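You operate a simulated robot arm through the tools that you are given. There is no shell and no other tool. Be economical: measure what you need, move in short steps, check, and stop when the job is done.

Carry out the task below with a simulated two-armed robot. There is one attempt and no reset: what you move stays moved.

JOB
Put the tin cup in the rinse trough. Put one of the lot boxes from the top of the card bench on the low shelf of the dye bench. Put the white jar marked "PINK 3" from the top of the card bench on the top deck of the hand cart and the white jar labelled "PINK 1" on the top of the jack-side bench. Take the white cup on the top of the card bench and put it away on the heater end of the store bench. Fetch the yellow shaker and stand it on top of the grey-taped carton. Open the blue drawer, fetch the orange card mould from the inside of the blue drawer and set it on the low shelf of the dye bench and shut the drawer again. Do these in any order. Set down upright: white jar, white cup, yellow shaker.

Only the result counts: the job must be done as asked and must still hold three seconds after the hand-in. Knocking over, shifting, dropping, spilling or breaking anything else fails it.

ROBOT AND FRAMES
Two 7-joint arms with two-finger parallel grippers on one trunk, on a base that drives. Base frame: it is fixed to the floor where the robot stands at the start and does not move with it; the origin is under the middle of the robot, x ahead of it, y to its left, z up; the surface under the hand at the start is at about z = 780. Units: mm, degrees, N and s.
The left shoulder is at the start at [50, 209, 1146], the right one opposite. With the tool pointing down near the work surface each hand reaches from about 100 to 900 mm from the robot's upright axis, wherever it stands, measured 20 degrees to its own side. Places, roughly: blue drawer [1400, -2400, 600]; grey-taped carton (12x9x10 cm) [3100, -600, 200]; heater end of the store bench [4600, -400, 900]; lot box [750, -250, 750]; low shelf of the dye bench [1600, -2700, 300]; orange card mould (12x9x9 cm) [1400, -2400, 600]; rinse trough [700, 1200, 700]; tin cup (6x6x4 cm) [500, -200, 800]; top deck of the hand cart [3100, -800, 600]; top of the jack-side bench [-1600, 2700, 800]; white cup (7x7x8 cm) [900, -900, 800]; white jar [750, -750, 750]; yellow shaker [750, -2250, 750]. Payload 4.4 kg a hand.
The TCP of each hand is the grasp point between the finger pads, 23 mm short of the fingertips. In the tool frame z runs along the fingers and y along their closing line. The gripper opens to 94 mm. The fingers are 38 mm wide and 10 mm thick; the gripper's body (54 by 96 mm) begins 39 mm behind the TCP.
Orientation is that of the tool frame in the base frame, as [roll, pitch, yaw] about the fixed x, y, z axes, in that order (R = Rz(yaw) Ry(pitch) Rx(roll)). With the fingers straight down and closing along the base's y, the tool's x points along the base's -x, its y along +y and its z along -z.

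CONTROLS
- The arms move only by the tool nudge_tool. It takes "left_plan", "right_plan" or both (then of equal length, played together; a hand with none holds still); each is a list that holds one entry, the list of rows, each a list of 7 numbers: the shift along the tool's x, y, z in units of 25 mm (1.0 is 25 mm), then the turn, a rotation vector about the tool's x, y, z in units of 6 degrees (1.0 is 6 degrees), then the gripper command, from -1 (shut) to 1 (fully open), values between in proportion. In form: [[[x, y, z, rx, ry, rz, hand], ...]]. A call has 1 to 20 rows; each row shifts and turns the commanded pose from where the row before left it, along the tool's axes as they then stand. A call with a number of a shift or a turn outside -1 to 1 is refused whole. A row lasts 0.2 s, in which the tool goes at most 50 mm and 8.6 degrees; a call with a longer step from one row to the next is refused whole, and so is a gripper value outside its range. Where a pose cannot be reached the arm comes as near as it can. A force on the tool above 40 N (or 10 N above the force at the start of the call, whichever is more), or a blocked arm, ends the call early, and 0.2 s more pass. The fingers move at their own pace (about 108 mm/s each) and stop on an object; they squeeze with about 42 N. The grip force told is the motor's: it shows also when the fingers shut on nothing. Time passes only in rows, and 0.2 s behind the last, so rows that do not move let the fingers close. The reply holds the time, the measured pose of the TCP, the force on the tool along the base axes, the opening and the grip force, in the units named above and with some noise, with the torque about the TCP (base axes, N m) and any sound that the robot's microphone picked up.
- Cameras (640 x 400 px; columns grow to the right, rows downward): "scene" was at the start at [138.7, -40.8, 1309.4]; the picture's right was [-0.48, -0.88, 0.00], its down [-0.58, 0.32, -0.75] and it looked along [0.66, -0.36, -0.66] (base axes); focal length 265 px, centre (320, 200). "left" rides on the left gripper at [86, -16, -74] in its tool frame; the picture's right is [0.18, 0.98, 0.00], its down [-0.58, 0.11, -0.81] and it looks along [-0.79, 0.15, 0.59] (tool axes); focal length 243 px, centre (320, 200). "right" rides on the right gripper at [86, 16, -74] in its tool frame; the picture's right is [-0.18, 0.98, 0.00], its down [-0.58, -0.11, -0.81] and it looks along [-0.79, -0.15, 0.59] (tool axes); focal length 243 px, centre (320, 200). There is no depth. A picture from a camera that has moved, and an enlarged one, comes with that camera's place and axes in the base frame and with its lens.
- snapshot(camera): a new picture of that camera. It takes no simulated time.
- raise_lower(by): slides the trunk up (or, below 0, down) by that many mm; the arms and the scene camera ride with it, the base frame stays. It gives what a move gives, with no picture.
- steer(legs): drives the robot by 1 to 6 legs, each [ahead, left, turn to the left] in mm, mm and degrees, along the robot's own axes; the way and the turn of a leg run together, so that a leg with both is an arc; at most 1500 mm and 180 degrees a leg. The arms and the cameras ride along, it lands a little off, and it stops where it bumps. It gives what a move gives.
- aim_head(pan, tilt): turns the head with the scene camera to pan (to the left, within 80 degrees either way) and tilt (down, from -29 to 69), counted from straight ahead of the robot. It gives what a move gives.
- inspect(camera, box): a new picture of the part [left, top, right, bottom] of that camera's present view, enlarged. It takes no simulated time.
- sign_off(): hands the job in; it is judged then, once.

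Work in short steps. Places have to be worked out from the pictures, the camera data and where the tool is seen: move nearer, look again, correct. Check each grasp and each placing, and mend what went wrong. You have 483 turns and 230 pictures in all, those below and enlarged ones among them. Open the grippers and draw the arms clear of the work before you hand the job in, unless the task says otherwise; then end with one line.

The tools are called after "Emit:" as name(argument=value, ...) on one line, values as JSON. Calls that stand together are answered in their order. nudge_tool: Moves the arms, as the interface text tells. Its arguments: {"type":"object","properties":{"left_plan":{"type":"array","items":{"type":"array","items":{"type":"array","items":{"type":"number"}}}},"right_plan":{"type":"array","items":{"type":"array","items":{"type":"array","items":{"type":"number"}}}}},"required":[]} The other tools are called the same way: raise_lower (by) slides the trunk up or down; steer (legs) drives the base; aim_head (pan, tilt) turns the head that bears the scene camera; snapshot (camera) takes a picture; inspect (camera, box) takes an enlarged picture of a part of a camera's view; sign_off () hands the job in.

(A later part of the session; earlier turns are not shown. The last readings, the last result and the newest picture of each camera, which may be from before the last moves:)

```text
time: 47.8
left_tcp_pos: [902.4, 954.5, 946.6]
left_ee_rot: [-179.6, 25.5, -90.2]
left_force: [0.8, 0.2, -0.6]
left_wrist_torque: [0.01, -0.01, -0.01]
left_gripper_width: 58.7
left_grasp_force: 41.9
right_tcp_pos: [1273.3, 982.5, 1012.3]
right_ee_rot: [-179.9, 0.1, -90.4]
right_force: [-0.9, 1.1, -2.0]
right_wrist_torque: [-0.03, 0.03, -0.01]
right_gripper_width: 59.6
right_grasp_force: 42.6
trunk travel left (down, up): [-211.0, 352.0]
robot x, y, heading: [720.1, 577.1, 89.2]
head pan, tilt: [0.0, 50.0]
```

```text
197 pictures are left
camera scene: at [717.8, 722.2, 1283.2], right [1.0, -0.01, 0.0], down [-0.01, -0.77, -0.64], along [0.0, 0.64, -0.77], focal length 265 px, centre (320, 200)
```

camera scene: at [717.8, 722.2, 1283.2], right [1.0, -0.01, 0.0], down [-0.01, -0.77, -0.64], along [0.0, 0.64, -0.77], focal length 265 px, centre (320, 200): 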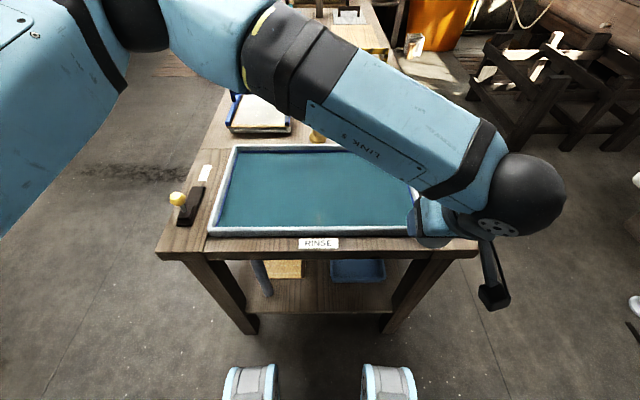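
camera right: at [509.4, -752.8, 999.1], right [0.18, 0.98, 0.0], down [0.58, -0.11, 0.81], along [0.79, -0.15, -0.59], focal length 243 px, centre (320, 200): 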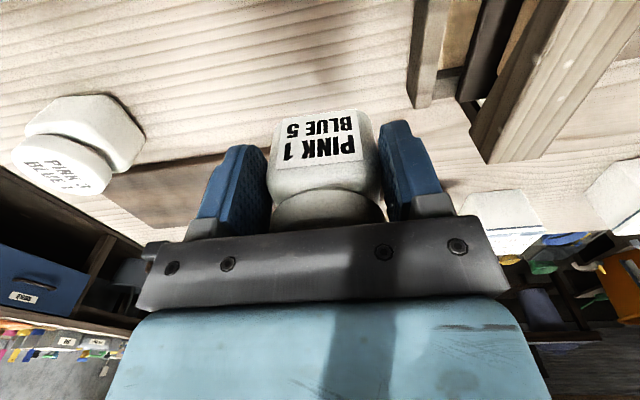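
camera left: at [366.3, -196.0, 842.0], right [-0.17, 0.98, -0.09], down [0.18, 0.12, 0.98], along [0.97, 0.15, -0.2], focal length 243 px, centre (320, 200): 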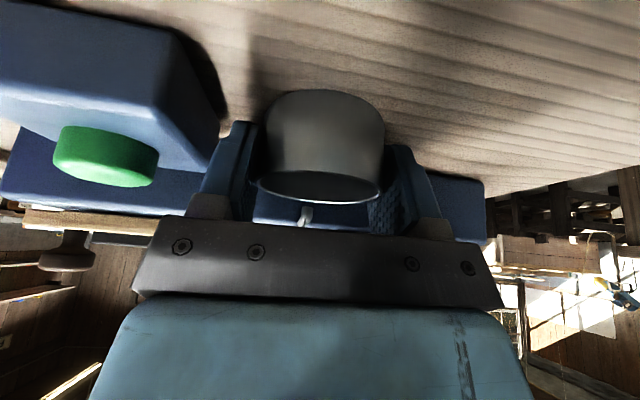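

The trough (RINSE) inner span is about x 490–910, y 1060–1310. I carry the cup over its middle at height.

Emit:
nudge_tool(left_plan=[[[-0.852, 0.728, 0.406, 0, 0, 0, -1], [-0.852, 0.728, 0.406, 0, 0, 0, -1], [-0.852, 0.728, 0.406, 0, 0, 0, -1], [-0.852, 0.728, 0.406, 0, 0, 0, -1], [-0.852, 0.728, 0.406, 0, 0, 0, -1], [-0.852, 0.728, 0.406, 0, 0, 0, -1], [-0.852, 0.728, 0.406, 0, 0, 0, -1], [-0.852, 0.728, 0.406, 0, 0, 0, -1], [-0.852, 0.728, 0.406, 0, 0, 0, -1], [-0.852, 0.728, 0.406, 0, 0, 0, -1]]])

Emit:
snapshot(camera="scene")

Emit:
snapshot(camera="left")

```text
time: 50.0
left_tcp_pos: [721.0, 1191.3, 945.3]
left_ee_rot: [-179.6, 25.4, -90.2]
left_force: [-0.9, 0.4, -1.0]
left_wrist_torque: [0.02, 0.0, -0.03]
left_gripper_width: 58.9
left_grasp_force: 42.0
right_tcp_pos: [1272.9, 983.0, 1012.9]
right_ee_rot: [-179.9, 0.0, -90.3]
right_force: [0.5, 0.3, -2.1]
right_wrist_torque: [-0.05, 0.0, -0.01]
right_gripper_width: 59.5
right_grasp_force: 42.1
trunk travel left (down, up): [-211.0, 352.0]
robot x, y, heading: [717.6, 577.6, 89.7]
head pan, tilt: [0.0, 50.0]
```

```text
196 pictures are left
camera scene: at [717.2, 722.5, 1283.1], right [1.0, -0.01, 0.0], down [0.0, -0.77, -0.64], along [0.0, 0.64, -0.77], focal length 265 px, centre (320, 200)
```

scene: 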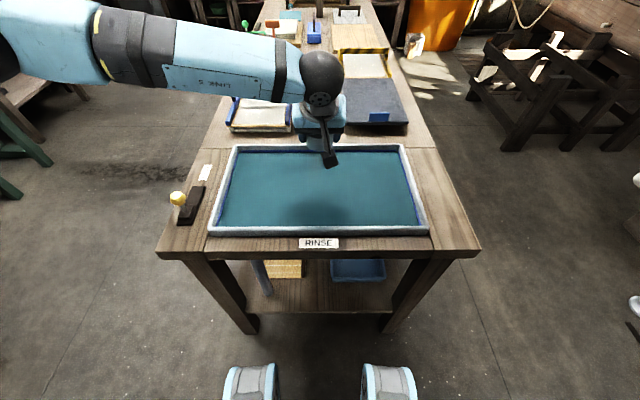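

```text
195 pictures are left
camera left: at [736.0, 1082.7, 975.5], right [-0.98, -0.16, -0.09], down [-0.11, 0.18, 0.98], along [-0.14, 0.97, -0.2], focal length 243 px, centre (320, 200)
```

left: 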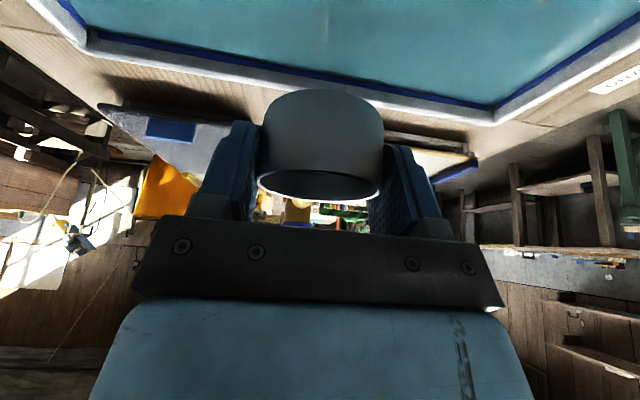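

Over the middle. I descend in steps, watching for contact.

Emit:
nudge_tool(left_plan=[[[0.43, 0, 0.9, 0, 0, 0, -1], [0.43, 0, 0.9, 0, 0, 0, -1], [0.43, 0, 0.9, 0, 0, 0, -1], [0.43, 0, 0.9, 0, 0, 0, -1]]])

Emit:
inspect(camera="scene", box=[200, 120, 440, 250])

Emit:
snapshot(camera="left")

```text
time: 51.0
left_tcp_pos: [720.6, 1192.1, 845.0]
left_ee_rot: [-179.7, 25.4, -90.2]
left_force: [-0.3, -0.5, -0.9]
left_wrist_torque: [-0.03, 0.02, -0.02]
left_gripper_width: 59.0
left_grasp_force: 41.9
right_tcp_pos: [1273.9, 981.6, 1011.1]
right_ee_rot: [179.9, 0.0, -90.4]
right_force: [-0.4, 0.6, -1.3]
right_wrist_torque: [-0.01, 0.02, 0.02]
right_gripper_width: 59.6
right_grasp_force: 41.8
trunk travel left (down, up): [-211.0, 352.0]
robot x, y, heading: [720.2, 577.2, 89.8]
head pan, tilt: [0.0, 50.0]
```

```text
2.67 times, centred on (320, 185) of scene
camera zoom: at [717.7, 722.5, 1283.2], right [1.0, -0.01, 0.0], down [-0.01, -0.77, -0.64], along [0.0, 0.64, -0.77], focal length 708 px, centre (320, 240)
```

zoom: 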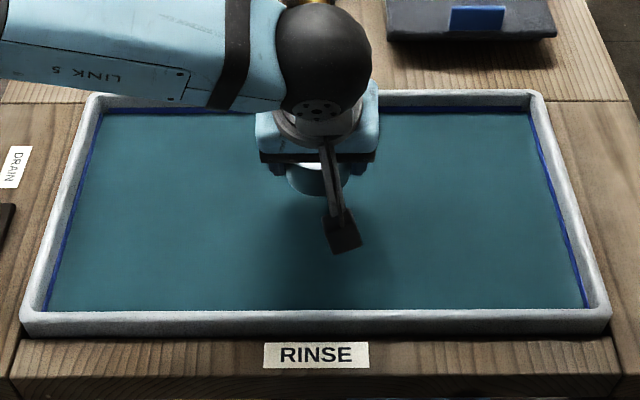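

```text
193 pictures are left
camera left: at [735.7, 1082.5, 876.1], right [-0.98, -0.16, -0.08], down [-0.11, 0.18, 0.98], along [-0.14, 0.97, -0.2], focal length 243 px, centre (320, 200)
```

left: 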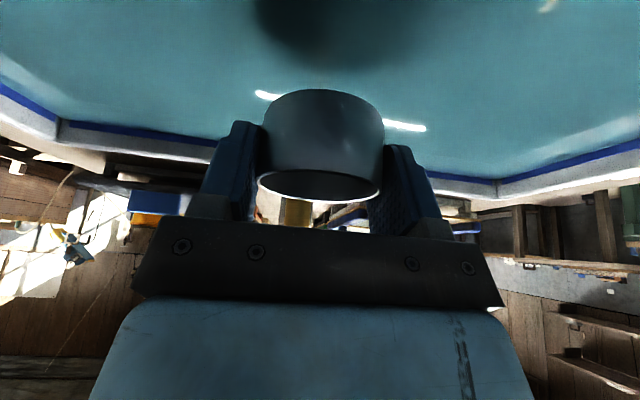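

I shift 35 mm forward so the wrist camera stays clear of the near rim, then go down gently.

Emit:
nudge_tool(left_plan=[[[-0.63, 0, 0.3, 0, 0, 0, -1], [-0.63, 0, 0.3, 0, 0, 0, -1], [0.215, 0, 0.45, 0, 0, 0, -1], [0.215, 0, 0.45, 0, 0, 0, -1]]])

Emit:
nudge_tool(left_plan=[[[0.13, 0, 0.27, 0, 0, 0, -1], [0.13, 0, 0.27, 0, 0, 0, -1], [0.13, 0, 0.27, 0, 0, 0, -1]]])

Emit:
snapshot(camera="left")

```text
time: 52.0
left_tcp_pos: [722.1, 1228.1, 819.0]
left_ee_rot: [-179.6, 25.4, -90.1]
left_force: [0.5, -0.8, -0.5]
left_wrist_torque: [0.02, -0.02, 0.01]
left_gripper_width: 59.0
left_grasp_force: 42.0
right_tcp_pos: [1273.2, 982.2, 1012.7]
right_ee_rot: [180.0, 0.1, -90.4]
right_force: [0.0, 0.0, -1.0]
right_wrist_torque: [-0.05, 0.01, -0.02]
right_gripper_width: 59.6
right_grasp_force: 41.9
trunk travel left (down, up): [-211.0, 352.0]
robot x, y, heading: [720.0, 577.5, 89.5]
head pan, tilt: [0.0, 50.0]
```

```text
time: 52.8
left_tcp_pos: [722.8, 1226.6, 797.3]
left_ee_rot: [-179.6, 25.4, -90.2]
left_force: [0.3, 0.5, -0.6]
left_wrist_torque: [-0.02, -0.02, 0.04]
left_gripper_width: 58.8
left_grasp_force: 42.2
right_tcp_pos: [1272.5, 981.8, 1011.8]
right_ee_rot: [-179.9, 0.0, -90.3]
right_force: [-0.2, 0.4, -1.5]
right_wrist_torque: [-0.07, 0.0, 0.01]
right_gripper_width: 59.3
right_grasp_force: 41.9
trunk travel left (down, up): [-211.0, 352.0]
robot x, y, heading: [717.8, 575.2, 89.7]
head pan, tilt: [0.0, 50.0]
```

```text
192 pictures are left
camera left: at [737.1, 1116.6, 828.4], right [-0.98, -0.16, -0.09], down [-0.11, 0.18, 0.98], along [-0.14, 0.97, -0.2], focal length 243 px, centre (320, 200)
```

left: 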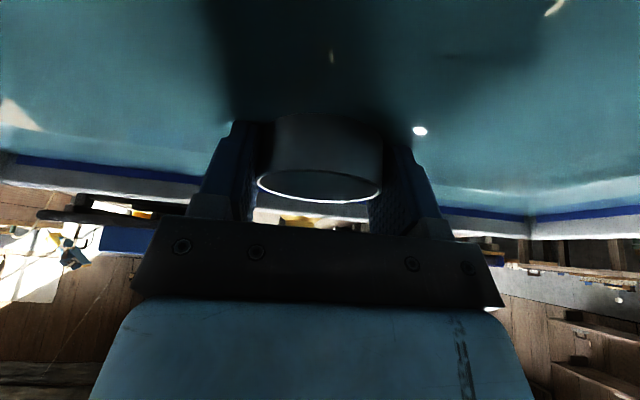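

Cup seems to be at the water. Further down in small steps.

Emit:
nudge_tool(left_plan=[[[0.1, 0, 0.22, 0, 0, 0, -1], [0.1, 0, 0.22, 0, 0, 0, -1], [0.1, 0, 0.22, 0, 0, 0, -1]]])

Emit:
inspect(camera="scene", box=[200, 120, 440, 250])

```text
time: 53.5
left_tcp_pos: [722.7, 1225.6, 779.4]
left_ee_rot: [-179.6, 25.4, -90.2]
left_force: [-0.2, 0.3, 0.0]
left_wrist_torque: [0.01, 0.03, 0.02]
left_gripper_width: 58.9
left_grasp_force: 42.1
right_tcp_pos: [1272.5, 982.6, 1012.3]
right_ee_rot: [-180.0, 0.0, -90.4]
right_force: [-1.0, 0.2, -1.2]
right_wrist_torque: [-0.04, -0.01, -0.02]
right_gripper_width: 59.6
right_grasp_force: 42.3
trunk travel left (down, up): [-211.0, 352.0]
robot x, y, heading: [717.8, 574.6, 89.5]
head pan, tilt: [0.0, 50.0]
```

```text
2.67 times, centred on (320, 185) of scene
camera zoom: at [717.8, 722.3, 1283.2], right [1.0, -0.01, 0.0], down [-0.01, -0.77, -0.64], along [0.0, 0.64, -0.77], focal length 708 px, centre (320, 240)
```

zoom: 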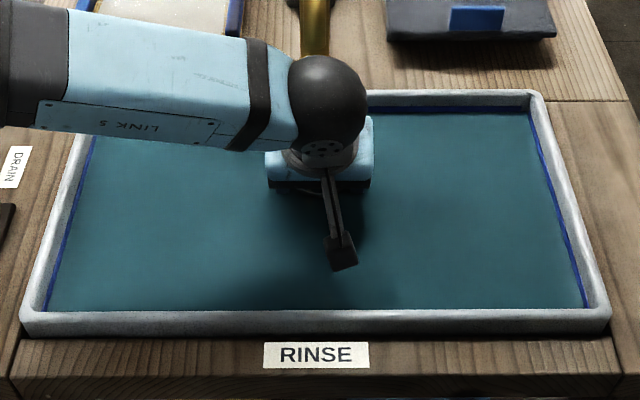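

Still free. I continue down in small steps.

Emit:
nudge_tool(left_plan=[[[0.1, 0, 0.22, 0, 0, 0, -1], [0.1, 0, 0.22, 0, 0, 0, -1], [0.1, 0, 0.22, 0, 0, 0, -1]]])

Emit:
nudge_tool(left_plan=[[[0.1, 0, 0.22, 0, 0, 0, -1], [0.1, 0, 0.22, 0, 0, 0, -1]]])

Emit:
snapshot(camera="left")

```text
time: 54.4
left_tcp_pos: [723.4, 1228.5, 762.8]
left_ee_rot: [-179.6, 25.5, -90.3]
left_force: [-0.7, 0.4, 0.0]
left_wrist_torque: [0.01, -0.01, 0.03]
left_gripper_width: 58.8
left_grasp_force: 41.6
right_tcp_pos: [1272.8, 983.2, 1011.7]
right_ee_rot: [-180.0, 0.0, -90.3]
right_force: [-0.1, -0.1, -1.6]
right_wrist_torque: [-0.04, 0.04, 0.0]
right_gripper_width: 59.8
right_grasp_force: 42.0
trunk travel left (down, up): [-211.0, 352.0]
robot x, y, heading: [717.5, 579.3, 89.8]
head pan, tilt: [0.0, 50.0]
```

```text
time: 55.0
left_tcp_pos: [723.0, 1226.7, 748.4]
left_ee_rot: [-179.6, 25.5, -90.2]
left_force: [0.5, 0.0, 0.0]
left_wrist_torque: [0.02, 0.03, 0.04]
left_gripper_width: 58.8
left_grasp_force: 42.0
right_tcp_pos: [1272.8, 983.2, 1012.2]
right_ee_rot: [180.0, 0.1, -90.5]
right_force: [-1.1, 0.1, -1.7]
right_wrist_torque: [-0.03, -0.02, 0.0]
right_gripper_width: 59.6
right_grasp_force: 42.1
trunk travel left (down, up): [-211.0, 352.0]
robot x, y, heading: [719.4, 579.2, 89.5]
head pan, tilt: [0.0, 50.0]
```

```text
190 pictures are left
camera left: at [737.1, 1117.5, 780.5], right [-0.98, -0.16, -0.08], down [-0.11, 0.18, 0.98], along [-0.14, 0.97, -0.2], focal length 243 px, centre (320, 200)
```

left: 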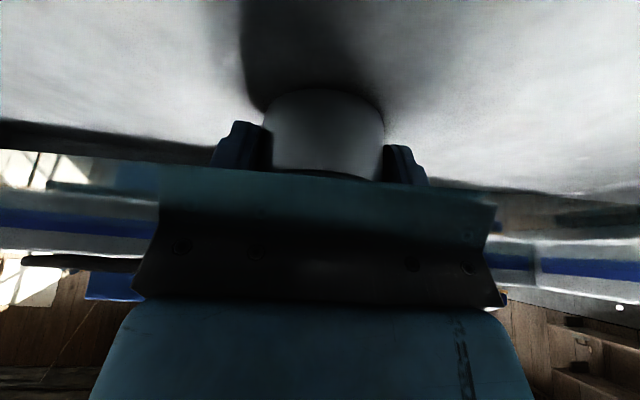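

The camera now sees the trough floor right below the cup. A few more small steps.

Emit:
nudge_tool(left_plan=[[[0.07, 0, 0.15, 0, 0, 0, -1], [0.07, 0, 0.15, 0, 0, 0, -1]]])

Emit:
nudge_tool(left_plan=[[[0.07, 0, 0.15, 0, 0, 0, -1], [0.07, 0, 0.15, 0, 0, 0, -1]]])

Emit:
snapshot(camera="left")

```text
time: 55.5
left_tcp_pos: [722.4, 1227.0, 743.2]
left_ee_rot: [-179.6, 25.6, -90.2]
left_force: [-2.4, -0.4, 13.2]
left_wrist_torque: [-0.1, 0.36, -0.01]
left_gripper_width: 58.8
left_grasp_force: 41.9
right_tcp_pos: [1272.3, 980.9, 1013.1]
right_ee_rot: [-179.9, 0.1, -90.5]
right_force: [-0.6, 0.2, -1.5]
right_wrist_torque: [-0.02, -0.02, -0.02]
right_gripper_width: 59.7
right_grasp_force: 41.4
trunk travel left (down, up): [-211.0, 352.0]
robot x, y, heading: [721.7, 576.9, 89.7]
head pan, tilt: [0.0, 50.0]
```

```text
time: 56.1
left_tcp_pos: [723.6, 1230.1, 741.1]
left_ee_rot: [-179.4, 26.0, -90.0]
left_force: [1.0, -1.8, 18.1]
left_wrist_torque: [-0.13, 0.43, 0.06]
left_gripper_width: 58.9
left_grasp_force: 42.3
right_tcp_pos: [1273.3, 980.9, 1011.6]
right_ee_rot: [-180.0, 0.1, -90.4]
right_force: [-0.2, -0.1, -1.4]
right_wrist_torque: [-0.08, 0.02, 0.0]
right_gripper_width: 59.5
right_grasp_force: 42.1
trunk travel left (down, up): [-211.0, 352.0]
robot x, y, heading: [719.0, 578.1, 89.7]
head pan, tilt: [0.0, 50.0]
stopped in row 2 (left hand): the force on the tool passed its limit at 70 N (the readings are from after the stop); the commanded pose is now the measured one
```

```text
189 pictures are left
camera left: at [738.3, 1119.5, 771.1], right [-0.98, -0.16, -0.09], down [-0.12, 0.17, 0.98], along [-0.14, 0.97, -0.19], focal length 243 px, centre (320, 200)
```

left: 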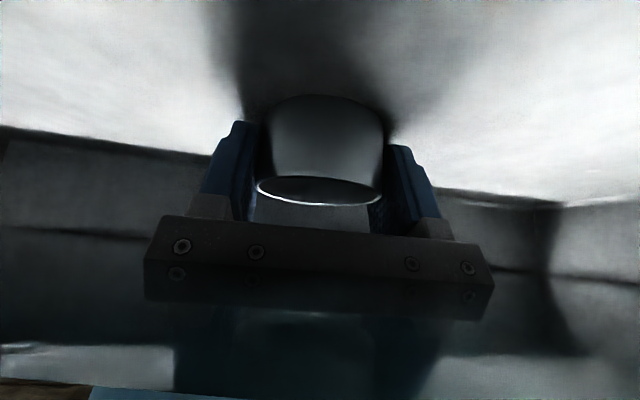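

The cup stands on the trough floor. I release and lift straight out.

Emit:
nudge_tool(left_plan=[[[0, 0, 0, 0, 0, 0, 0], [0, 0, 0, 0, 0, 0, 0.6], [0, 0, 0, 0, 0, 0, 0.8], [-0.2, 0, -0.42, 0, 0, 0, 0.8], [-0.43, 0, -0.9, 0, 0, 0, 0.8], [-0.43, 0, -0.9, 0, 0, 0, 0.8], [-0.43, 0, -0.9, 0, 0, 0, 0.8], [-0.43, 0, -0.9, 0, 0, 0, 0.8], [-0.43, 0, -0.9, 0, 0, 0, 0.8], [-0.43, 0, -0.9, 0, 0, 0, 0.8], [-0.43, 0, -0.9, 0, 0, 0, 0.8]]])

Emit:
snapshot(camera="left")

```text
time: 58.5
left_tcp_pos: [722.6, 1229.2, 923.2]
left_ee_rot: [-179.5, 25.8, -90.2]
left_force: [-0.3, 0.1, 0.1]
left_wrist_torque: [0.02, 0.0, -0.01]
left_gripper_width: 84.6
left_grasp_force: 0.0
right_tcp_pos: [1272.7, 981.3, 1012.6]
right_ee_rot: [180.0, 0.0, -90.5]
right_force: [-0.3, -0.9, -1.6]
right_wrist_torque: [-0.06, 0.01, -0.03]
right_gripper_width: 59.7
right_grasp_force: 42.1
trunk travel left (down, up): [-211.0, 352.0]
robot x, y, heading: [719.6, 574.9, 89.6]
head pan, tilt: [0.0, 50.0]
```

```text
188 pictures are left
camera left: at [736.6, 1119.1, 954.5], right [-0.98, -0.16, -0.09], down [-0.11, 0.17, 0.98], along [-0.14, 0.97, -0.19], focal length 243 px, centre (320, 200)
```

left: 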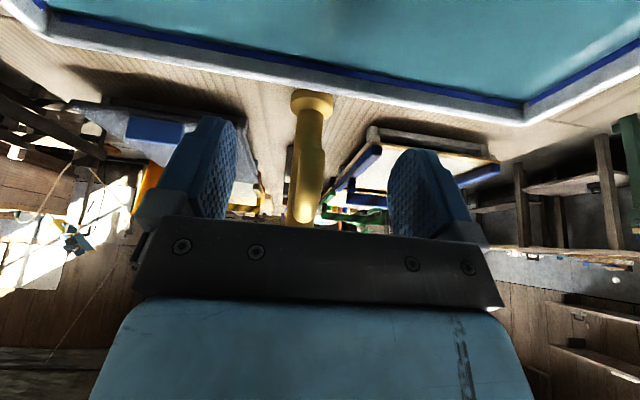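

The cup is left in the trough. I retract the left hand toward the body, level it and then look toward the jack-side bench.

Emit:
nudge_tool(left_plan=[[[0.9, 0.4, -0.43, 0, 0, 0, 0.8], [0.9, 0.4, -0.43, 0, 0, 0, 0.8], [0.9, 0.4, -0.43, 0, 0, 0, 0.8], [0.9, 0.4, -0.43, 0, 0, 0, 0.8], [0.9, 0.4, -0.43, 0, 0, 0, 0.8], [0.9, 0.4, -0.43, 0, 0, 0, 0.8], [0.9, 0.4, -0.43, 0, 0, 0, 0.8], [0.9, 0.4, -0.43, 0, 0, 0, 0.8], [0.9, 0.4, -0.43, 0, 0, 0, 0.8], [0, 0, 0, 0, 0.86, 0, 0.8], [0, 0, 0, 0, 0.86, 0, 0.8], [0, 0, 0, 0, 0.86, 0, 0.8], [0, 0, 0, 0, 0.86, 0, 0.8], [0, 0, 0, 0, 0.86, 0, 0.8]]])

Emit:
aim_head(pan=50, tilt=20)

Emit:
snapshot(camera="scene")

```text
time: 61.5
left_tcp_pos: [630.9, 1005.5, 923.5]
left_ee_rot: [-179.6, -0.2, -90.3]
left_force: [-0.3, -0.7, 0.4]
left_wrist_torque: [0.0, 0.0, 0.0]
left_gripper_width: 84.5
left_grasp_force: 0.1
right_tcp_pos: [1272.8, 982.2, 1011.8]
right_ee_rot: [180.0, -0.1, -90.4]
right_force: [-0.2, 0.4, -2.4]
right_wrist_torque: [-0.05, 0.0, 0.01]
right_gripper_width: 59.8
right_grasp_force: 42.1
trunk travel left (down, up): [-211.0, 352.0]
robot x, y, heading: [717.1, 580.2, 89.6]
head pan, tilt: [0.0, 50.0]
```

```text
time: 62.7
left_tcp_pos: [630.0, 1004.5, 922.0]
left_ee_rot: [-179.5, 0.0, -90.6]
left_force: [-0.4, 0.5, -0.4]
left_wrist_torque: [0.02, -0.04, 0.05]
left_gripper_width: 84.6
left_grasp_force: 0.0
right_tcp_pos: [1271.8, 983.2, 1012.3]
right_ee_rot: [180.0, 0.1, -90.4]
right_force: [0.5, 0.1, -2.1]
right_wrist_torque: [-0.04, -0.04, -0.01]
right_gripper_width: 59.8
right_grasp_force: 41.7
trunk travel left (down, up): [-211.0, 352.0]
robot x, y, heading: [720.4, 576.9, 89.6]
head pan, tilt: [50.0, 20.0]
```

```text
187 pictures are left
camera scene: at [646.3, 705.5, 1328.7], right [0.65, 0.76, 0.0], down [0.26, -0.22, -0.94], along [-0.72, 0.61, -0.34], focal length 265 px, centre (320, 200)
```

scene: 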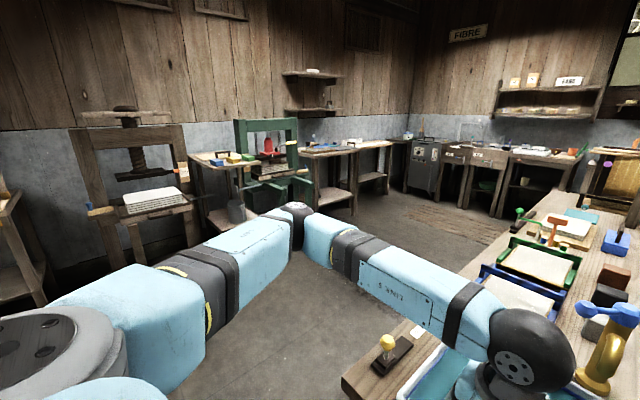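

I zoom on the benches beside the green jack press.

Emit:
inspect(camera="scene", box=[180, 100, 400, 230])

```text
2.91 times, centred on (290, 165) of scene
camera zoom: at [646.3, 705.5, 1328.7], right [0.65, 0.76, 0.0], down [0.26, -0.22, -0.94], along [-0.72, 0.61, -0.34], focal length 772 px, centre (407, 302)
```

zoom: 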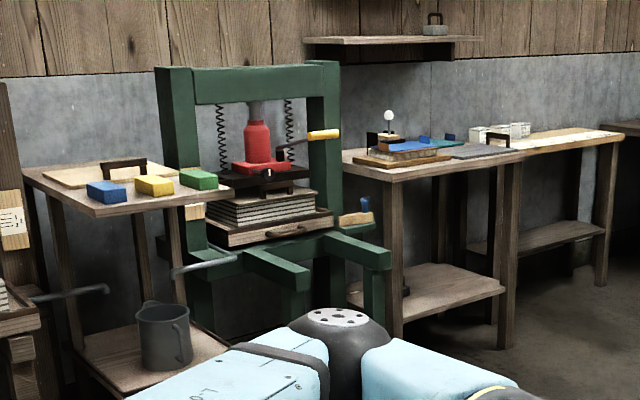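

The bench right of the jack press fits the given place. I drive toward it: strafe left, then ahead.

Emit:
steer(legs=[[-100, 0, 0], [0, 1500, 0], [1400, 0, 0]])

Emit:
snapshot(camera="scene")

```text
time: 83.3
left_tcp_pos: [-858.1, 2318.5, 922.5]
left_ee_rot: [-179.6, -0.1, -90.2]
left_force: [-0.6, -0.1, -0.1]
left_wrist_torque: [-0.01, 0.01, -0.01]
left_gripper_width: 84.5
left_grasp_force: 0.1
right_tcp_pos: [-216.0, 2297.4, 1012.8]
right_ee_rot: [-180.0, 0.0, -90.3]
right_force: [0.1, -0.5, -1.6]
right_wrist_torque: [-0.06, 0.0, 0.05]
right_gripper_width: 59.3
right_grasp_force: 41.6
trunk travel left (down, up): [-211.0, 352.0]
robot x, y, heading: [-771.2, 1892.2, 89.5]
head pan, tilt: [50.0, 20.0]
```

```text
185 pictures are left
camera scene: at [-842.2, 2019.5, 1328.8], right [0.65, 0.76, 0.0], down [0.26, -0.22, -0.94], along [-0.72, 0.61, -0.34], focal length 265 px, centre (320, 200)
```

scene: 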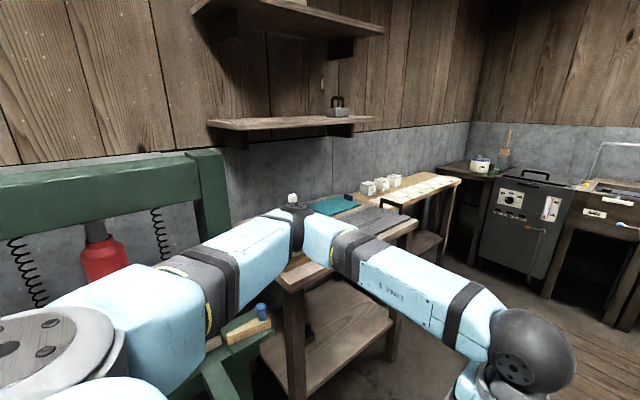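

The bench's front edge is x ≈ -1415, y 2370–3080. I move up and turn to face it.

Emit:
steer(legs=[[700, 0, 0], [0, 0, 90]])

Emit:
aim_head(pan=-10, tilt=38)

Emit:
snapshot(camera="scene")

```text
time: 90.9
left_tcp_pos: [-1194.5, 2501.6, 923.9]
left_ee_rot: [-179.5, -0.2, -0.7]
left_force: [-0.7, -0.3, 0.5]
left_wrist_torque: [-0.01, -0.03, -0.03]
left_gripper_width: 84.7
left_grasp_force: 0.0
right_tcp_pos: [-1168.8, 3143.3, 1010.7]
right_ee_rot: [-179.9, 0.1, -0.6]
right_force: [0.3, 0.8, -1.4]
right_wrist_torque: [0.03, -0.04, 0.0]
right_gripper_width: 59.8
right_grasp_force: 42.0
trunk travel left (down, up): [-211.0, 352.0]
robot x, y, heading: [-767.1, 2587.8, 179.2]
head pan, tilt: [50.0, 20.0]
```

```text
time: 92.2
left_tcp_pos: [-1194.4, 2501.9, 922.7]
left_ee_rot: [-179.6, -0.2, -0.7]
left_force: [-1.2, -0.3, -0.8]
left_wrist_torque: [-0.01, -0.01, 0.02]
left_gripper_width: 84.6
left_grasp_force: 0.0
right_tcp_pos: [-1168.6, 3144.3, 1012.2]
right_ee_rot: [180.0, 0.0, -0.7]
right_force: [-0.2, 0.2, -1.1]
right_wrist_torque: [0.0, -0.1, -0.02]
right_gripper_width: 59.9
right_grasp_force: 41.8
trunk travel left (down, up): [-211.0, 352.0]
robot x, y, heading: [-764.4, 2588.5, 179.6]
head pan, tilt: [-10.0, 38.0]
```

```text
184 pictures are left
camera scene: at [-921.7, 2605.2, 1300.4], right [0.18, 0.98, 0.0], down [0.6, -0.11, -0.79], along [-0.77, 0.15, -0.62], focal length 265 px, centre (320, 200)
```

scene: 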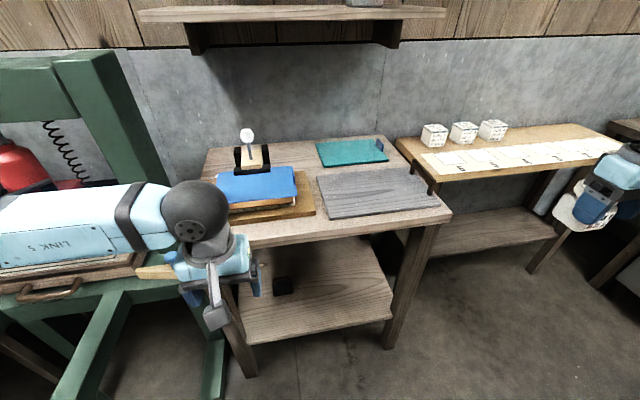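

I zoom on the bench top to find a free spot.

Emit:
inspect(camera="scene", box=[190, 120, 470, 260])

```text
2.29 times, centred on (330, 190) of scene
camera zoom: at [-921.7, 2605.2, 1300.4], right [0.18, 0.98, 0.0], down [0.6, -0.11, -0.79], along [-0.77, 0.15, -0.62], focal length 606 px, centre (297, 223)
```

zoom: 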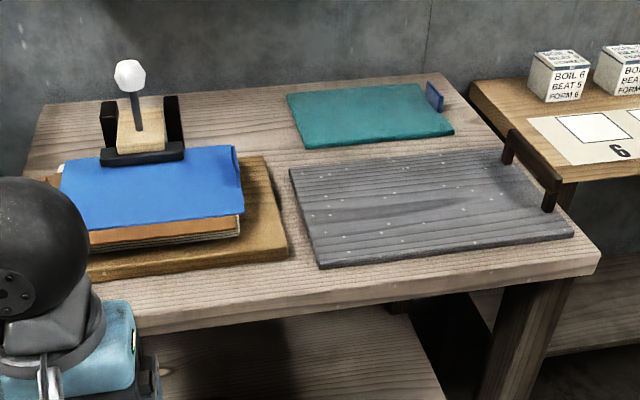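

A free patch lies behind the book at about x -1900…-1730, y 2610–2755. I raise the left hand out of the way and drive 255 mm nearer.

Emit:
nudge_tool(left_plan=[[[0.5, 0, -1, 0, 0, 0, 0.8], [0.5, 0, -1, 0, 0, 0, 0.8], [0.5, 0, -1, 0, 0, 0, 0.8], [0.5, 0, -1, 0, 0, 0, 0.8], [0.5, 0, -1, 0, 0, 0, 0.8], [0.5, 0, -1, 0, 0, 0, 0.8], [0.5, 0, -1, 0, 0, 0, 0.8]]])

Emit:
steer(legs=[[255, 0, 0]])

Emit:
snapshot(camera="scene")

```text
time: 93.8
left_tcp_pos: [-1106.3, 2500.2, 1099.7]
left_ee_rot: [-179.6, -0.1, -0.7]
left_force: [0.1, 0.0, -0.2]
left_wrist_torque: [0.01, 0.0, -0.01]
left_gripper_width: 84.6
left_grasp_force: 0.1
right_tcp_pos: [-1167.2, 3144.6, 1012.1]
right_ee_rot: [180.0, 0.1, -0.6]
right_force: [-0.2, -0.4, -1.6]
right_wrist_torque: [0.01, -0.03, -0.04]
right_gripper_width: 59.4
right_grasp_force: 41.7
trunk travel left (down, up): [-211.0, 352.0]
robot x, y, heading: [-767.0, 2589.6, 179.4]
head pan, tilt: [-10.0, 38.0]
```

```text
time: 95.7
left_tcp_pos: [-1359.2, 2502.5, 1098.7]
left_ee_rot: [-179.5, -0.1, -0.6]
left_force: [-0.1, -1.1, 0.5]
left_wrist_torque: [-0.01, -0.02, 0.01]
left_gripper_width: 84.7
left_grasp_force: 0.1
right_tcp_pos: [-1421.9, 3146.8, 1011.7]
right_ee_rot: [179.9, 0.0, -0.6]
right_force: [-1.0, 0.3, -1.5]
right_wrist_torque: [-0.05, -0.04, 0.01]
right_gripper_width: 59.7
right_grasp_force: 42.2
trunk travel left (down, up): [-211.0, 352.0]
robot x, y, heading: [-1019.7, 2589.0, 179.4]
head pan, tilt: [-10.0, 38.0]
```

```text
182 pictures are left
camera scene: at [-1174.7, 2607.9, 1300.2], right [0.18, 0.98, 0.0], down [0.61, -0.11, -0.79], along [-0.77, 0.14, -0.62], focal length 265 px, centre (320, 200)
```

scene: 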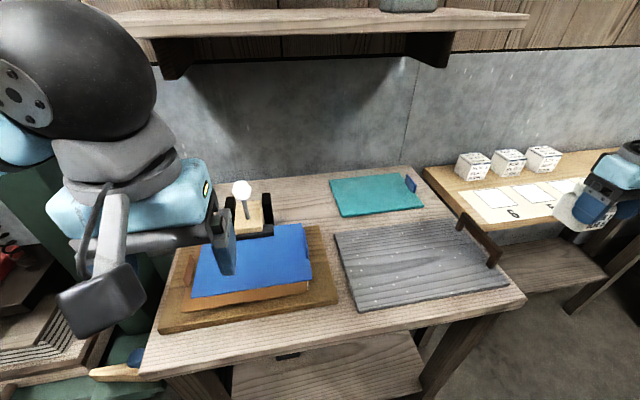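

The free patch centre comes out near (-1740, 2670), bench top about z 830. I bring the jar sideways in front of it, then forward over it.

Emit:
nudge_tool(right_plan=[[[0, 1, 0, 0, 0, 0, -1], [0, 1, 0, 0, 0, 0, -1], [0, 1, 0, 0, 0, 0, -1], [0, 1, 0, 0, 0, 0, -1], [0, 1, 0, 0, 0, 0, -1], [0, 1, 0, 0, 0, 0, -1], [0, 1, 0, 0, 0, 0, -1], [0, 1, 0, 0, 0, 0, -1], [0, 1, 0, 0, 0, 0, -1], [0, 1, 0, 0, 0, 0, -1], [0, 1, 0, 0, 0, 0, -1], [0, 1, 0, 0, 0, 0, -1], [0, 1, 0, 0, 0, 0, -1], [0, 1, 0, 0, 0, 0, -1], [0, 1, 0, 0, 0, 0, -1], [0, 1, 0, 0, 0, 0, -1], [0, 1, 0, 0, 0, 0, -1]]])

Emit:
nudge_tool(right_plan=[[[-1, 0, 0.2, 0, 0, 0, -1], [-1, 0, 0.2, 0, 0, 0, -1], [-1, 0, 0.2, 0, 0, 0, -1], [-1, 0, 0.2, 0, 0, 0, -1], [-1, 0, 0.2, 0, 0, 0, -1], [-1, 0, 0.2, 0, 0, 0, -1], [-1, 0, 0.2, 0, 0, 0, -1], [-1, 0, 0.2, 0, 0, 0, -1]]])

Emit:
snapshot(camera="right")

Emit:
snapshot(camera="scene")

```text
time: 99.3
left_tcp_pos: [-1359.6, 2500.2, 1098.6]
left_ee_rot: [-179.5, -0.1, -0.6]
left_force: [0.2, -0.2, -0.1]
left_wrist_torque: [0.03, -0.02, 0.0]
left_gripper_width: 84.5
left_grasp_force: 0.1
right_tcp_pos: [-1426.5, 2721.0, 1011.9]
right_ee_rot: [-179.9, 0.0, -0.6]
right_force: [0.3, 0.2, -1.9]
right_wrist_torque: [0.0, -0.03, -0.04]
right_gripper_width: 59.6
right_grasp_force: 42.2
trunk travel left (down, up): [-211.0, 352.0]
robot x, y, heading: [-1021.0, 2594.2, 179.6]
head pan, tilt: [-10.0, 38.0]
```

```text
time: 101.1
left_tcp_pos: [-1359.3, 2502.0, 1098.1]
left_ee_rot: [-179.7, 0.0, -0.6]
left_force: [1.0, -0.7, -0.1]
left_wrist_torque: [-0.02, -0.03, 0.03]
left_gripper_width: 84.4
left_grasp_force: 0.0
right_tcp_pos: [-1626.2, 2723.0, 972.6]
right_ee_rot: [-180.0, 0.0, -0.5]
right_force: [0.6, 0.2, -1.8]
right_wrist_torque: [-0.01, -0.07, 0.03]
right_gripper_width: 59.4
right_grasp_force: 42.1
trunk travel left (down, up): [-211.0, 352.0]
robot x, y, heading: [-1022.8, 2593.6, 179.3]
head pan, tilt: [-10.0, 38.0]
```

```text
181 pictures are left
camera right: at [-1539.4, 2707.1, 1048.2], right [-0.2, -0.98, 0.0], down [-0.58, 0.11, 0.81], along [-0.79, 0.16, -0.59], focal length 243 px, centre (320, 200)
```

right: 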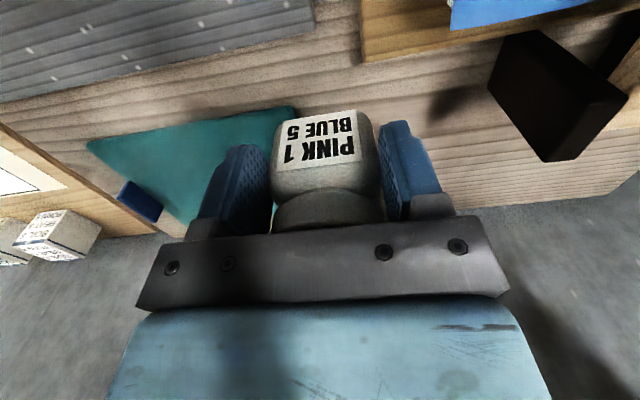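

```text
180 pictures are left
camera scene: at [-1174.6, 2607.6, 1300.3], right [0.18, 0.98, 0.0], down [0.61, -0.11, -0.79], along [-0.77, 0.15, -0.62], focal length 265 px, centre (320, 200)
```

scene: 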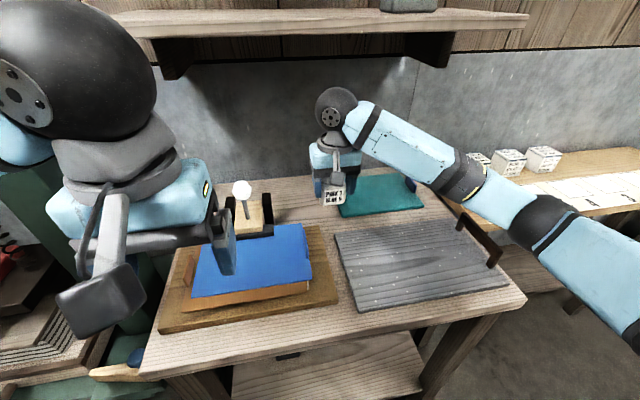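

Clear gap: x -1640…-1896, y 2580…2760. I move to (-1745, 2672) and down to z ~912.

Emit:
nudge_tool(right_plan=[[[-0.95, 0.4, 0, 0, 0, 0, -1], [-0.95, 0.4, 0, 0, 0, 0, -1], [-0.95, 0.4, 0, 0, 0, 0, -1], [-0.95, 0.4, 0, 0, 0, 0, -1], [-0.95, 0.4, 0, 0, 0, 0, -1], [0, 0, 0.8, 0, 0, 0, -1], [0, 0, 0.8, 0, 0, 0, -1], [0, 0, 0.8, 0, 0, 0, -1]]])

Emit:
snapshot(camera="right")

Emit:
inspect(camera="scene", box=[200, 130, 460, 280])

```text
time: 102.9
left_tcp_pos: [-1359.9, 2501.5, 1097.6]
left_ee_rot: [-179.6, 0.0, -0.6]
left_force: [0.9, -0.3, -0.5]
left_wrist_torque: [0.0, 0.02, -0.02]
left_gripper_width: 84.3
left_grasp_force: 0.2
right_tcp_pos: [-1746.5, 2675.1, 911.5]
right_ee_rot: [-180.0, 0.0, -0.6]
right_force: [0.3, -0.4, -2.1]
right_wrist_torque: [0.03, -0.07, 0.02]
right_gripper_width: 59.7
right_grasp_force: 42.6
trunk travel left (down, up): [-211.0, 352.0]
robot x, y, heading: [-1019.8, 2592.4, 179.4]
head pan, tilt: [-10.0, 38.0]
```

```text
179 pictures are left
camera right: at [-1659.2, 2659.2, 987.9], right [-0.2, -0.98, 0.0], down [-0.58, 0.12, 0.81], along [-0.79, 0.16, -0.59], focal length 243 px, centre (320, 200)
```

right: 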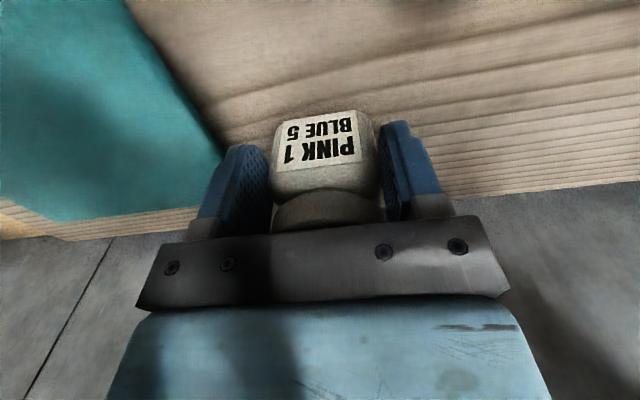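

```text
2.46 times, centred on (330, 205) of scene
camera zoom: at [-1174.5, 2608.0, 1300.3], right [0.18, 0.98, 0.0], down [0.61, -0.11, -0.79], along [-0.77, 0.14, -0.62], focal length 653 px, centre (295, 188)
```

zoom: 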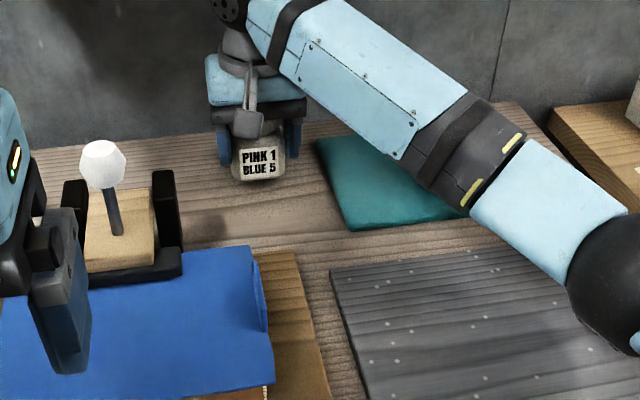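

Clear on all sides. Down in small steps until contact.

Emit:
nudge_tool(right_plan=[[[0, 0, 0.2, 0, 0, 0, -1], [0, 0, 0.2, 0, 0, 0, -1], [0, 0, 0.16, 0, 0, 0, -1], [0, 0, 0.16, 0, 0, 0, -1]]])

Emit:
nudge_tool(right_plan=[[[0, 0, 0.12, 0, 0, 0, -1], [0, 0, 0.12, 0, 0, 0, -1]]])

Emit:
nudge_tool(right_plan=[[[0, 0, 0.12, 0, 0, 0, -1], [0, 0, 0.12, 0, 0, 0, -1]]])

```text
time: 103.9
left_tcp_pos: [-1358.9, 2500.8, 1097.8]
left_ee_rot: [-179.6, 0.0, -0.6]
left_force: [-0.2, -0.3, -1.0]
left_wrist_torque: [0.01, -0.01, 0.01]
left_gripper_width: 84.7
left_grasp_force: 0.0
right_tcp_pos: [-1745.3, 2675.6, 895.0]
right_ee_rot: [-180.0, 0.2, -0.8]
right_force: [0.6, 1.5, 3.4]
right_wrist_torque: [0.14, 0.3, -0.03]
right_gripper_width: 59.7
right_grasp_force: 41.8
trunk travel left (down, up): [-211.0, 352.0]
robot x, y, heading: [-1020.5, 2590.5, 179.5]
head pan, tilt: [-10.0, 38.0]
```

```text
time: 104.5
left_tcp_pos: [-1356.3, 2502.3, 1100.7]
left_ee_rot: [-179.6, 0.0, -0.6]
left_force: [0.5, -0.8, -0.8]
left_wrist_torque: [0.0, 0.03, 0.0]
left_gripper_width: 84.7
left_grasp_force: 0.0
right_tcp_pos: [-1744.5, 2675.9, 895.0]
right_ee_rot: [179.9, 0.7, -0.8]
right_force: [-9.9, 4.7, 35.5]
right_wrist_torque: [0.15, 0.4, 0.01]
right_gripper_width: 59.7
right_grasp_force: 42.2
trunk travel left (down, up): [-211.0, 352.0]
robot x, y, heading: [-1021.3, 2592.3, 179.4]
head pan, tilt: [-10.0, 38.0]
```

```text
time: 105.1
left_tcp_pos: [-1356.0, 2503.1, 1100.1]
left_ee_rot: [-179.6, 0.3, -0.6]
left_force: [-0.3, 0.3, 0.4]
left_wrist_torque: [0.01, 0.0, 0.0]
left_gripper_width: 84.6
left_grasp_force: 0.0
right_tcp_pos: [-1742.7, 2675.4, 886.7]
right_ee_rot: [-180.0, 0.4, -0.6]
right_force: [-0.6, 6.1, 35.2]
right_wrist_torque: [0.12, 0.16, -0.09]
right_gripper_width: 59.8
right_grasp_force: 42.4
trunk travel left (down, up): [-211.0, 352.0]
robot x, y, heading: [-1020.7, 2594.8, 179.4]
head pan, tilt: [-10.0, 38.0]
```

The jar stands on the bench. I release and lift.

Emit:
nudge_tool(right_plan=[[[0, 0, -0.1, 0, 0, 0, -0.2], [0, 0, 0, 0, 0, 0, 0.6], [0, 0, 0, 0, 0, 0, 0.9], [0, 0, -0.5, 0, 0, 0, 0.9], [0, 0, -1, 0, 0, 0, 0.9], [0, 0, -1, 0, 0, 0, 0.9], [0.5, 0, -1, 0, 0, 0, 0.9]]])

Emit:
snapshot(camera="right")

Emit:
inspect(camera="scene", box=[200, 130, 460, 280])

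```text
time: 106.7
left_tcp_pos: [-1358.8, 2502.7, 1097.7]
left_ee_rot: [-179.6, 0.0, -0.6]
left_force: [0.9, 0.1, -0.4]
left_wrist_torque: [0.0, 0.03, -0.01]
left_gripper_width: 84.7
left_grasp_force: 0.1
right_tcp_pos: [-1732.7, 2674.8, 972.6]
right_ee_rot: [180.0, 0.0, -0.6]
right_force: [0.2, 0.1, 0.4]
right_wrist_torque: [0.02, -0.03, 0.01]
right_gripper_width: 89.2
right_grasp_force: 0.0
trunk travel left (down, up): [-211.0, 352.0]
robot x, y, heading: [-1020.3, 2587.5, 179.5]
head pan, tilt: [-10.0, 38.0]
```

```text
177 pictures are left
camera right: at [-1646.3, 2658.3, 1048.5], right [-0.19, -0.98, 0.0], down [-0.58, 0.11, 0.81], along [-0.79, 0.16, -0.59], focal length 243 px, centre (320, 200)
```

right: 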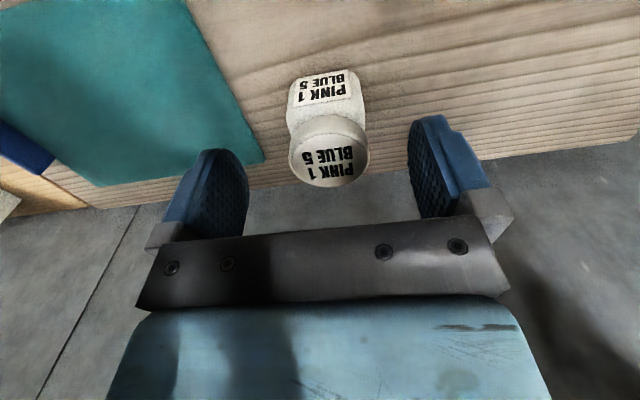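

```text
2.46 times, centred on (330, 205) of scene
camera zoom: at [-1173.3, 2608.1, 1300.4], right [0.18, 0.98, 0.0], down [0.6, -0.11, -0.79], along [-0.77, 0.14, -0.62], focal length 653 px, centre (295, 188)
```

zoom: 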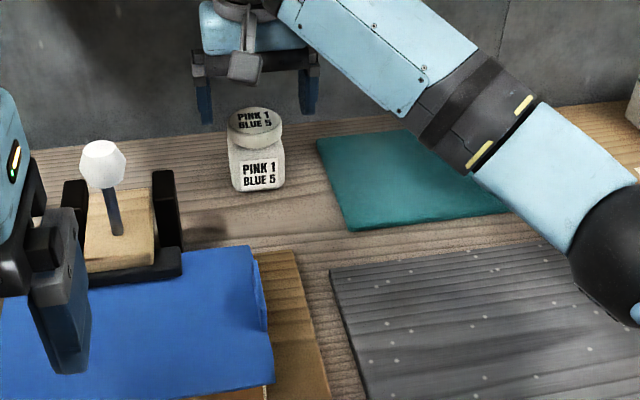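

PINK 1 stands upright in the gap. I retract the right hand over the low boards and back off.

Emit:
nudge_tool(right_plan=[[[1, -0.3, -0.3, 0, 0, 0, 0.9], [1, -0.3, -0.3, 0, 0, 0, 0.9], [1, -0.3, -0.3, 0, 0, 0, 0.9], [1, -0.3, -0.3, 0, 0, 0, 0.9], [1, -0.3, -0.3, 0, 0, 0, 0.9], [1, -0.3, -0.3, 0, 0, 0, 0.9], [1, -0.3, -0.3, 0, 0, 0, 0.9], [1, -0.3, -0.3, 0, 0, 0, 0.9], [1, -0.3, 0, 0, 0, 0, 0.9], [1, -0.3, 0, 0, 0, 0, 0.9], [1, -0.3, 0, 0, 0, 0, 0.9], [1, -0.3, 0, 0, 0, 0, 0.9], [1, -0.3, 0, 0, 0, 0, 0.9], [1, -0.3, 0, 0, 0, 0, 0.9]]])

Emit:
steer(legs=[[-250, 0, 0], [0, 1500, 0], [0, 560, 0], [-1100, 0, 0]])

Emit:
aim_head(pan=-60, tilt=30)

Emit:
snapshot(camera="scene")

```text
time: 109.7
left_tcp_pos: [-1358.0, 2501.9, 1098.1]
left_ee_rot: [-179.5, 0.1, -0.6]
left_force: [0.6, 0.3, -0.6]
left_wrist_torque: [-0.01, -0.04, 0.0]
left_gripper_width: 84.6
left_grasp_force: 0.1
right_tcp_pos: [-1381.1, 2777.4, 1033.1]
right_ee_rot: [180.0, 0.1, -0.6]
right_force: [0.3, -0.5, 0.2]
right_wrist_torque: [-0.03, 0.0, 0.0]
right_gripper_width: 89.1
right_grasp_force: 0.2
trunk travel left (down, up): [-211.0, 352.0]
robot x, y, heading: [-1016.4, 2594.8, 179.3]
head pan, tilt: [-10.0, 38.0]
```

```text
time: 134.5
left_tcp_pos: [-17.7, 453.0, 1099.7]
left_ee_rot: [-179.6, -0.1, 0.4]
left_force: [0.1, -0.6, 0.4]
left_wrist_torque: [0.06, 0.0, -0.01]
left_gripper_width: 84.8
left_grasp_force: 0.0
right_tcp_pos: [-45.5, 725.5, 1032.3]
right_ee_rot: [-179.8, 0.1, 0.3]
right_force: [0.6, 0.6, 0.3]
right_wrist_torque: [0.0, 0.02, 0.01]
right_gripper_width: 89.3
right_grasp_force: 0.1
trunk travel left (down, up): [-211.0, 352.0]
robot x, y, heading: [319.3, 547.9, -179.8]
head pan, tilt: [-10.0, 38.0]
```

```text
time: 135.7
left_tcp_pos: [-18.2, 452.2, 1098.6]
left_ee_rot: [-179.6, 0.0, 0.3]
left_force: [-0.3, -0.4, 0.2]
left_wrist_torque: [0.01, -0.01, 0.0]
left_gripper_width: 84.5
left_grasp_force: 0.1
right_tcp_pos: [-46.2, 726.3, 1033.3]
right_ee_rot: [-179.9, 0.2, 0.2]
right_force: [0.3, 0.7, -0.6]
right_wrist_torque: [0.0, 0.01, 0.0]
right_gripper_width: 89.2
right_grasp_force: 0.0
trunk travel left (down, up): [-211.0, 352.0]
robot x, y, heading: [321.4, 545.4, -180.0]
head pan, tilt: [-60.0, 30.0]
```

```text
175 pictures are left
camera scene: at [204.7, 624.8, 1312.7], right [0.86, 0.5, 0.0], down [0.25, -0.43, -0.87], along [-0.44, 0.75, -0.5], focal length 265 px, centre (320, 200)
```

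scene: 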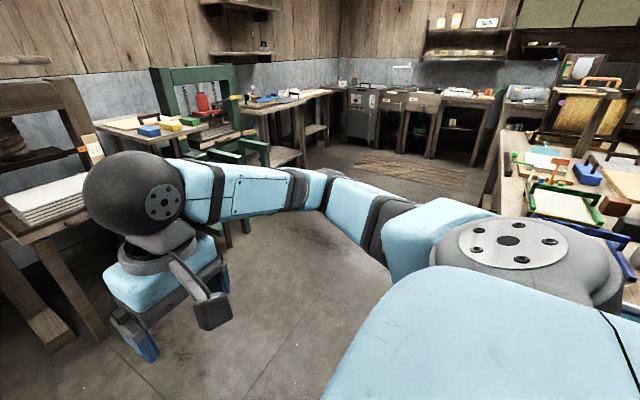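

I can't see behind me, so I step back out and turn to heading 90° to view the corridor and the dolly.

Emit:
steer(legs=[[350, 0, 0], [0, 0, -90]])

Emit:
aim_head(pan=-80, tilt=22)

Emit:
snapshot(camera="scene")

```text
time: 141.7
left_tcp_pos: [-121.6, 884.8, 1098.3]
left_ee_rot: [-179.6, 0.0, -89.6]
left_force: [-0.4, -0.3, 0.2]
left_wrist_torque: [0.0, -0.02, 0.0]
left_gripper_width: 84.3
left_grasp_force: 0.1
right_tcp_pos: [151.1, 911.6, 1031.8]
right_ee_rot: [180.0, 0.1, -89.6]
right_force: [-0.7, -0.8, 0.2]
right_wrist_torque: [-0.04, 0.01, 0.01]
right_gripper_width: 89.4
right_grasp_force: 0.2
trunk travel left (down, up): [-211.0, 352.0]
robot x, y, heading: [-27.4, 546.8, 90.2]
head pan, tilt: [-60.0, 30.0]
```

```text
time: 142.6
left_tcp_pos: [-121.9, 883.3, 1098.7]
left_ee_rot: [-179.7, -0.1, -89.6]
left_force: [0.5, 0.5, -0.7]
left_wrist_torque: [-0.01, 0.0, 0.0]
left_gripper_width: 84.6
left_grasp_force: 0.1
right_tcp_pos: [151.2, 910.0, 1033.0]
right_ee_rot: [-179.9, 0.1, -89.6]
right_force: [-0.2, 0.5, 0.4]
right_wrist_torque: [-0.02, 0.0, 0.04]
right_gripper_width: 89.3
right_grasp_force: 0.1
trunk travel left (down, up): [-211.0, 352.0]
robot x, y, heading: [-24.1, 543.1, 90.4]
head pan, tilt: [-80.0, 22.0]
```

```text
174 pictures are left
camera scene: at [62.2, 629.5, 1325.5], right [0.18, -0.98, 0.0], down [-0.37, -0.07, -0.93], along [0.91, 0.17, -0.37], focal length 265 px, centre (320, 200)
```

scene: 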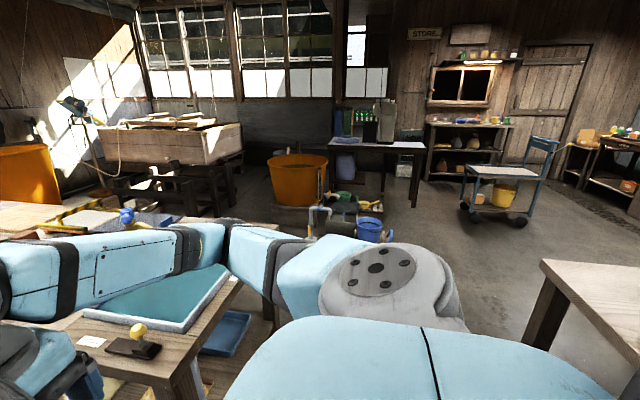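

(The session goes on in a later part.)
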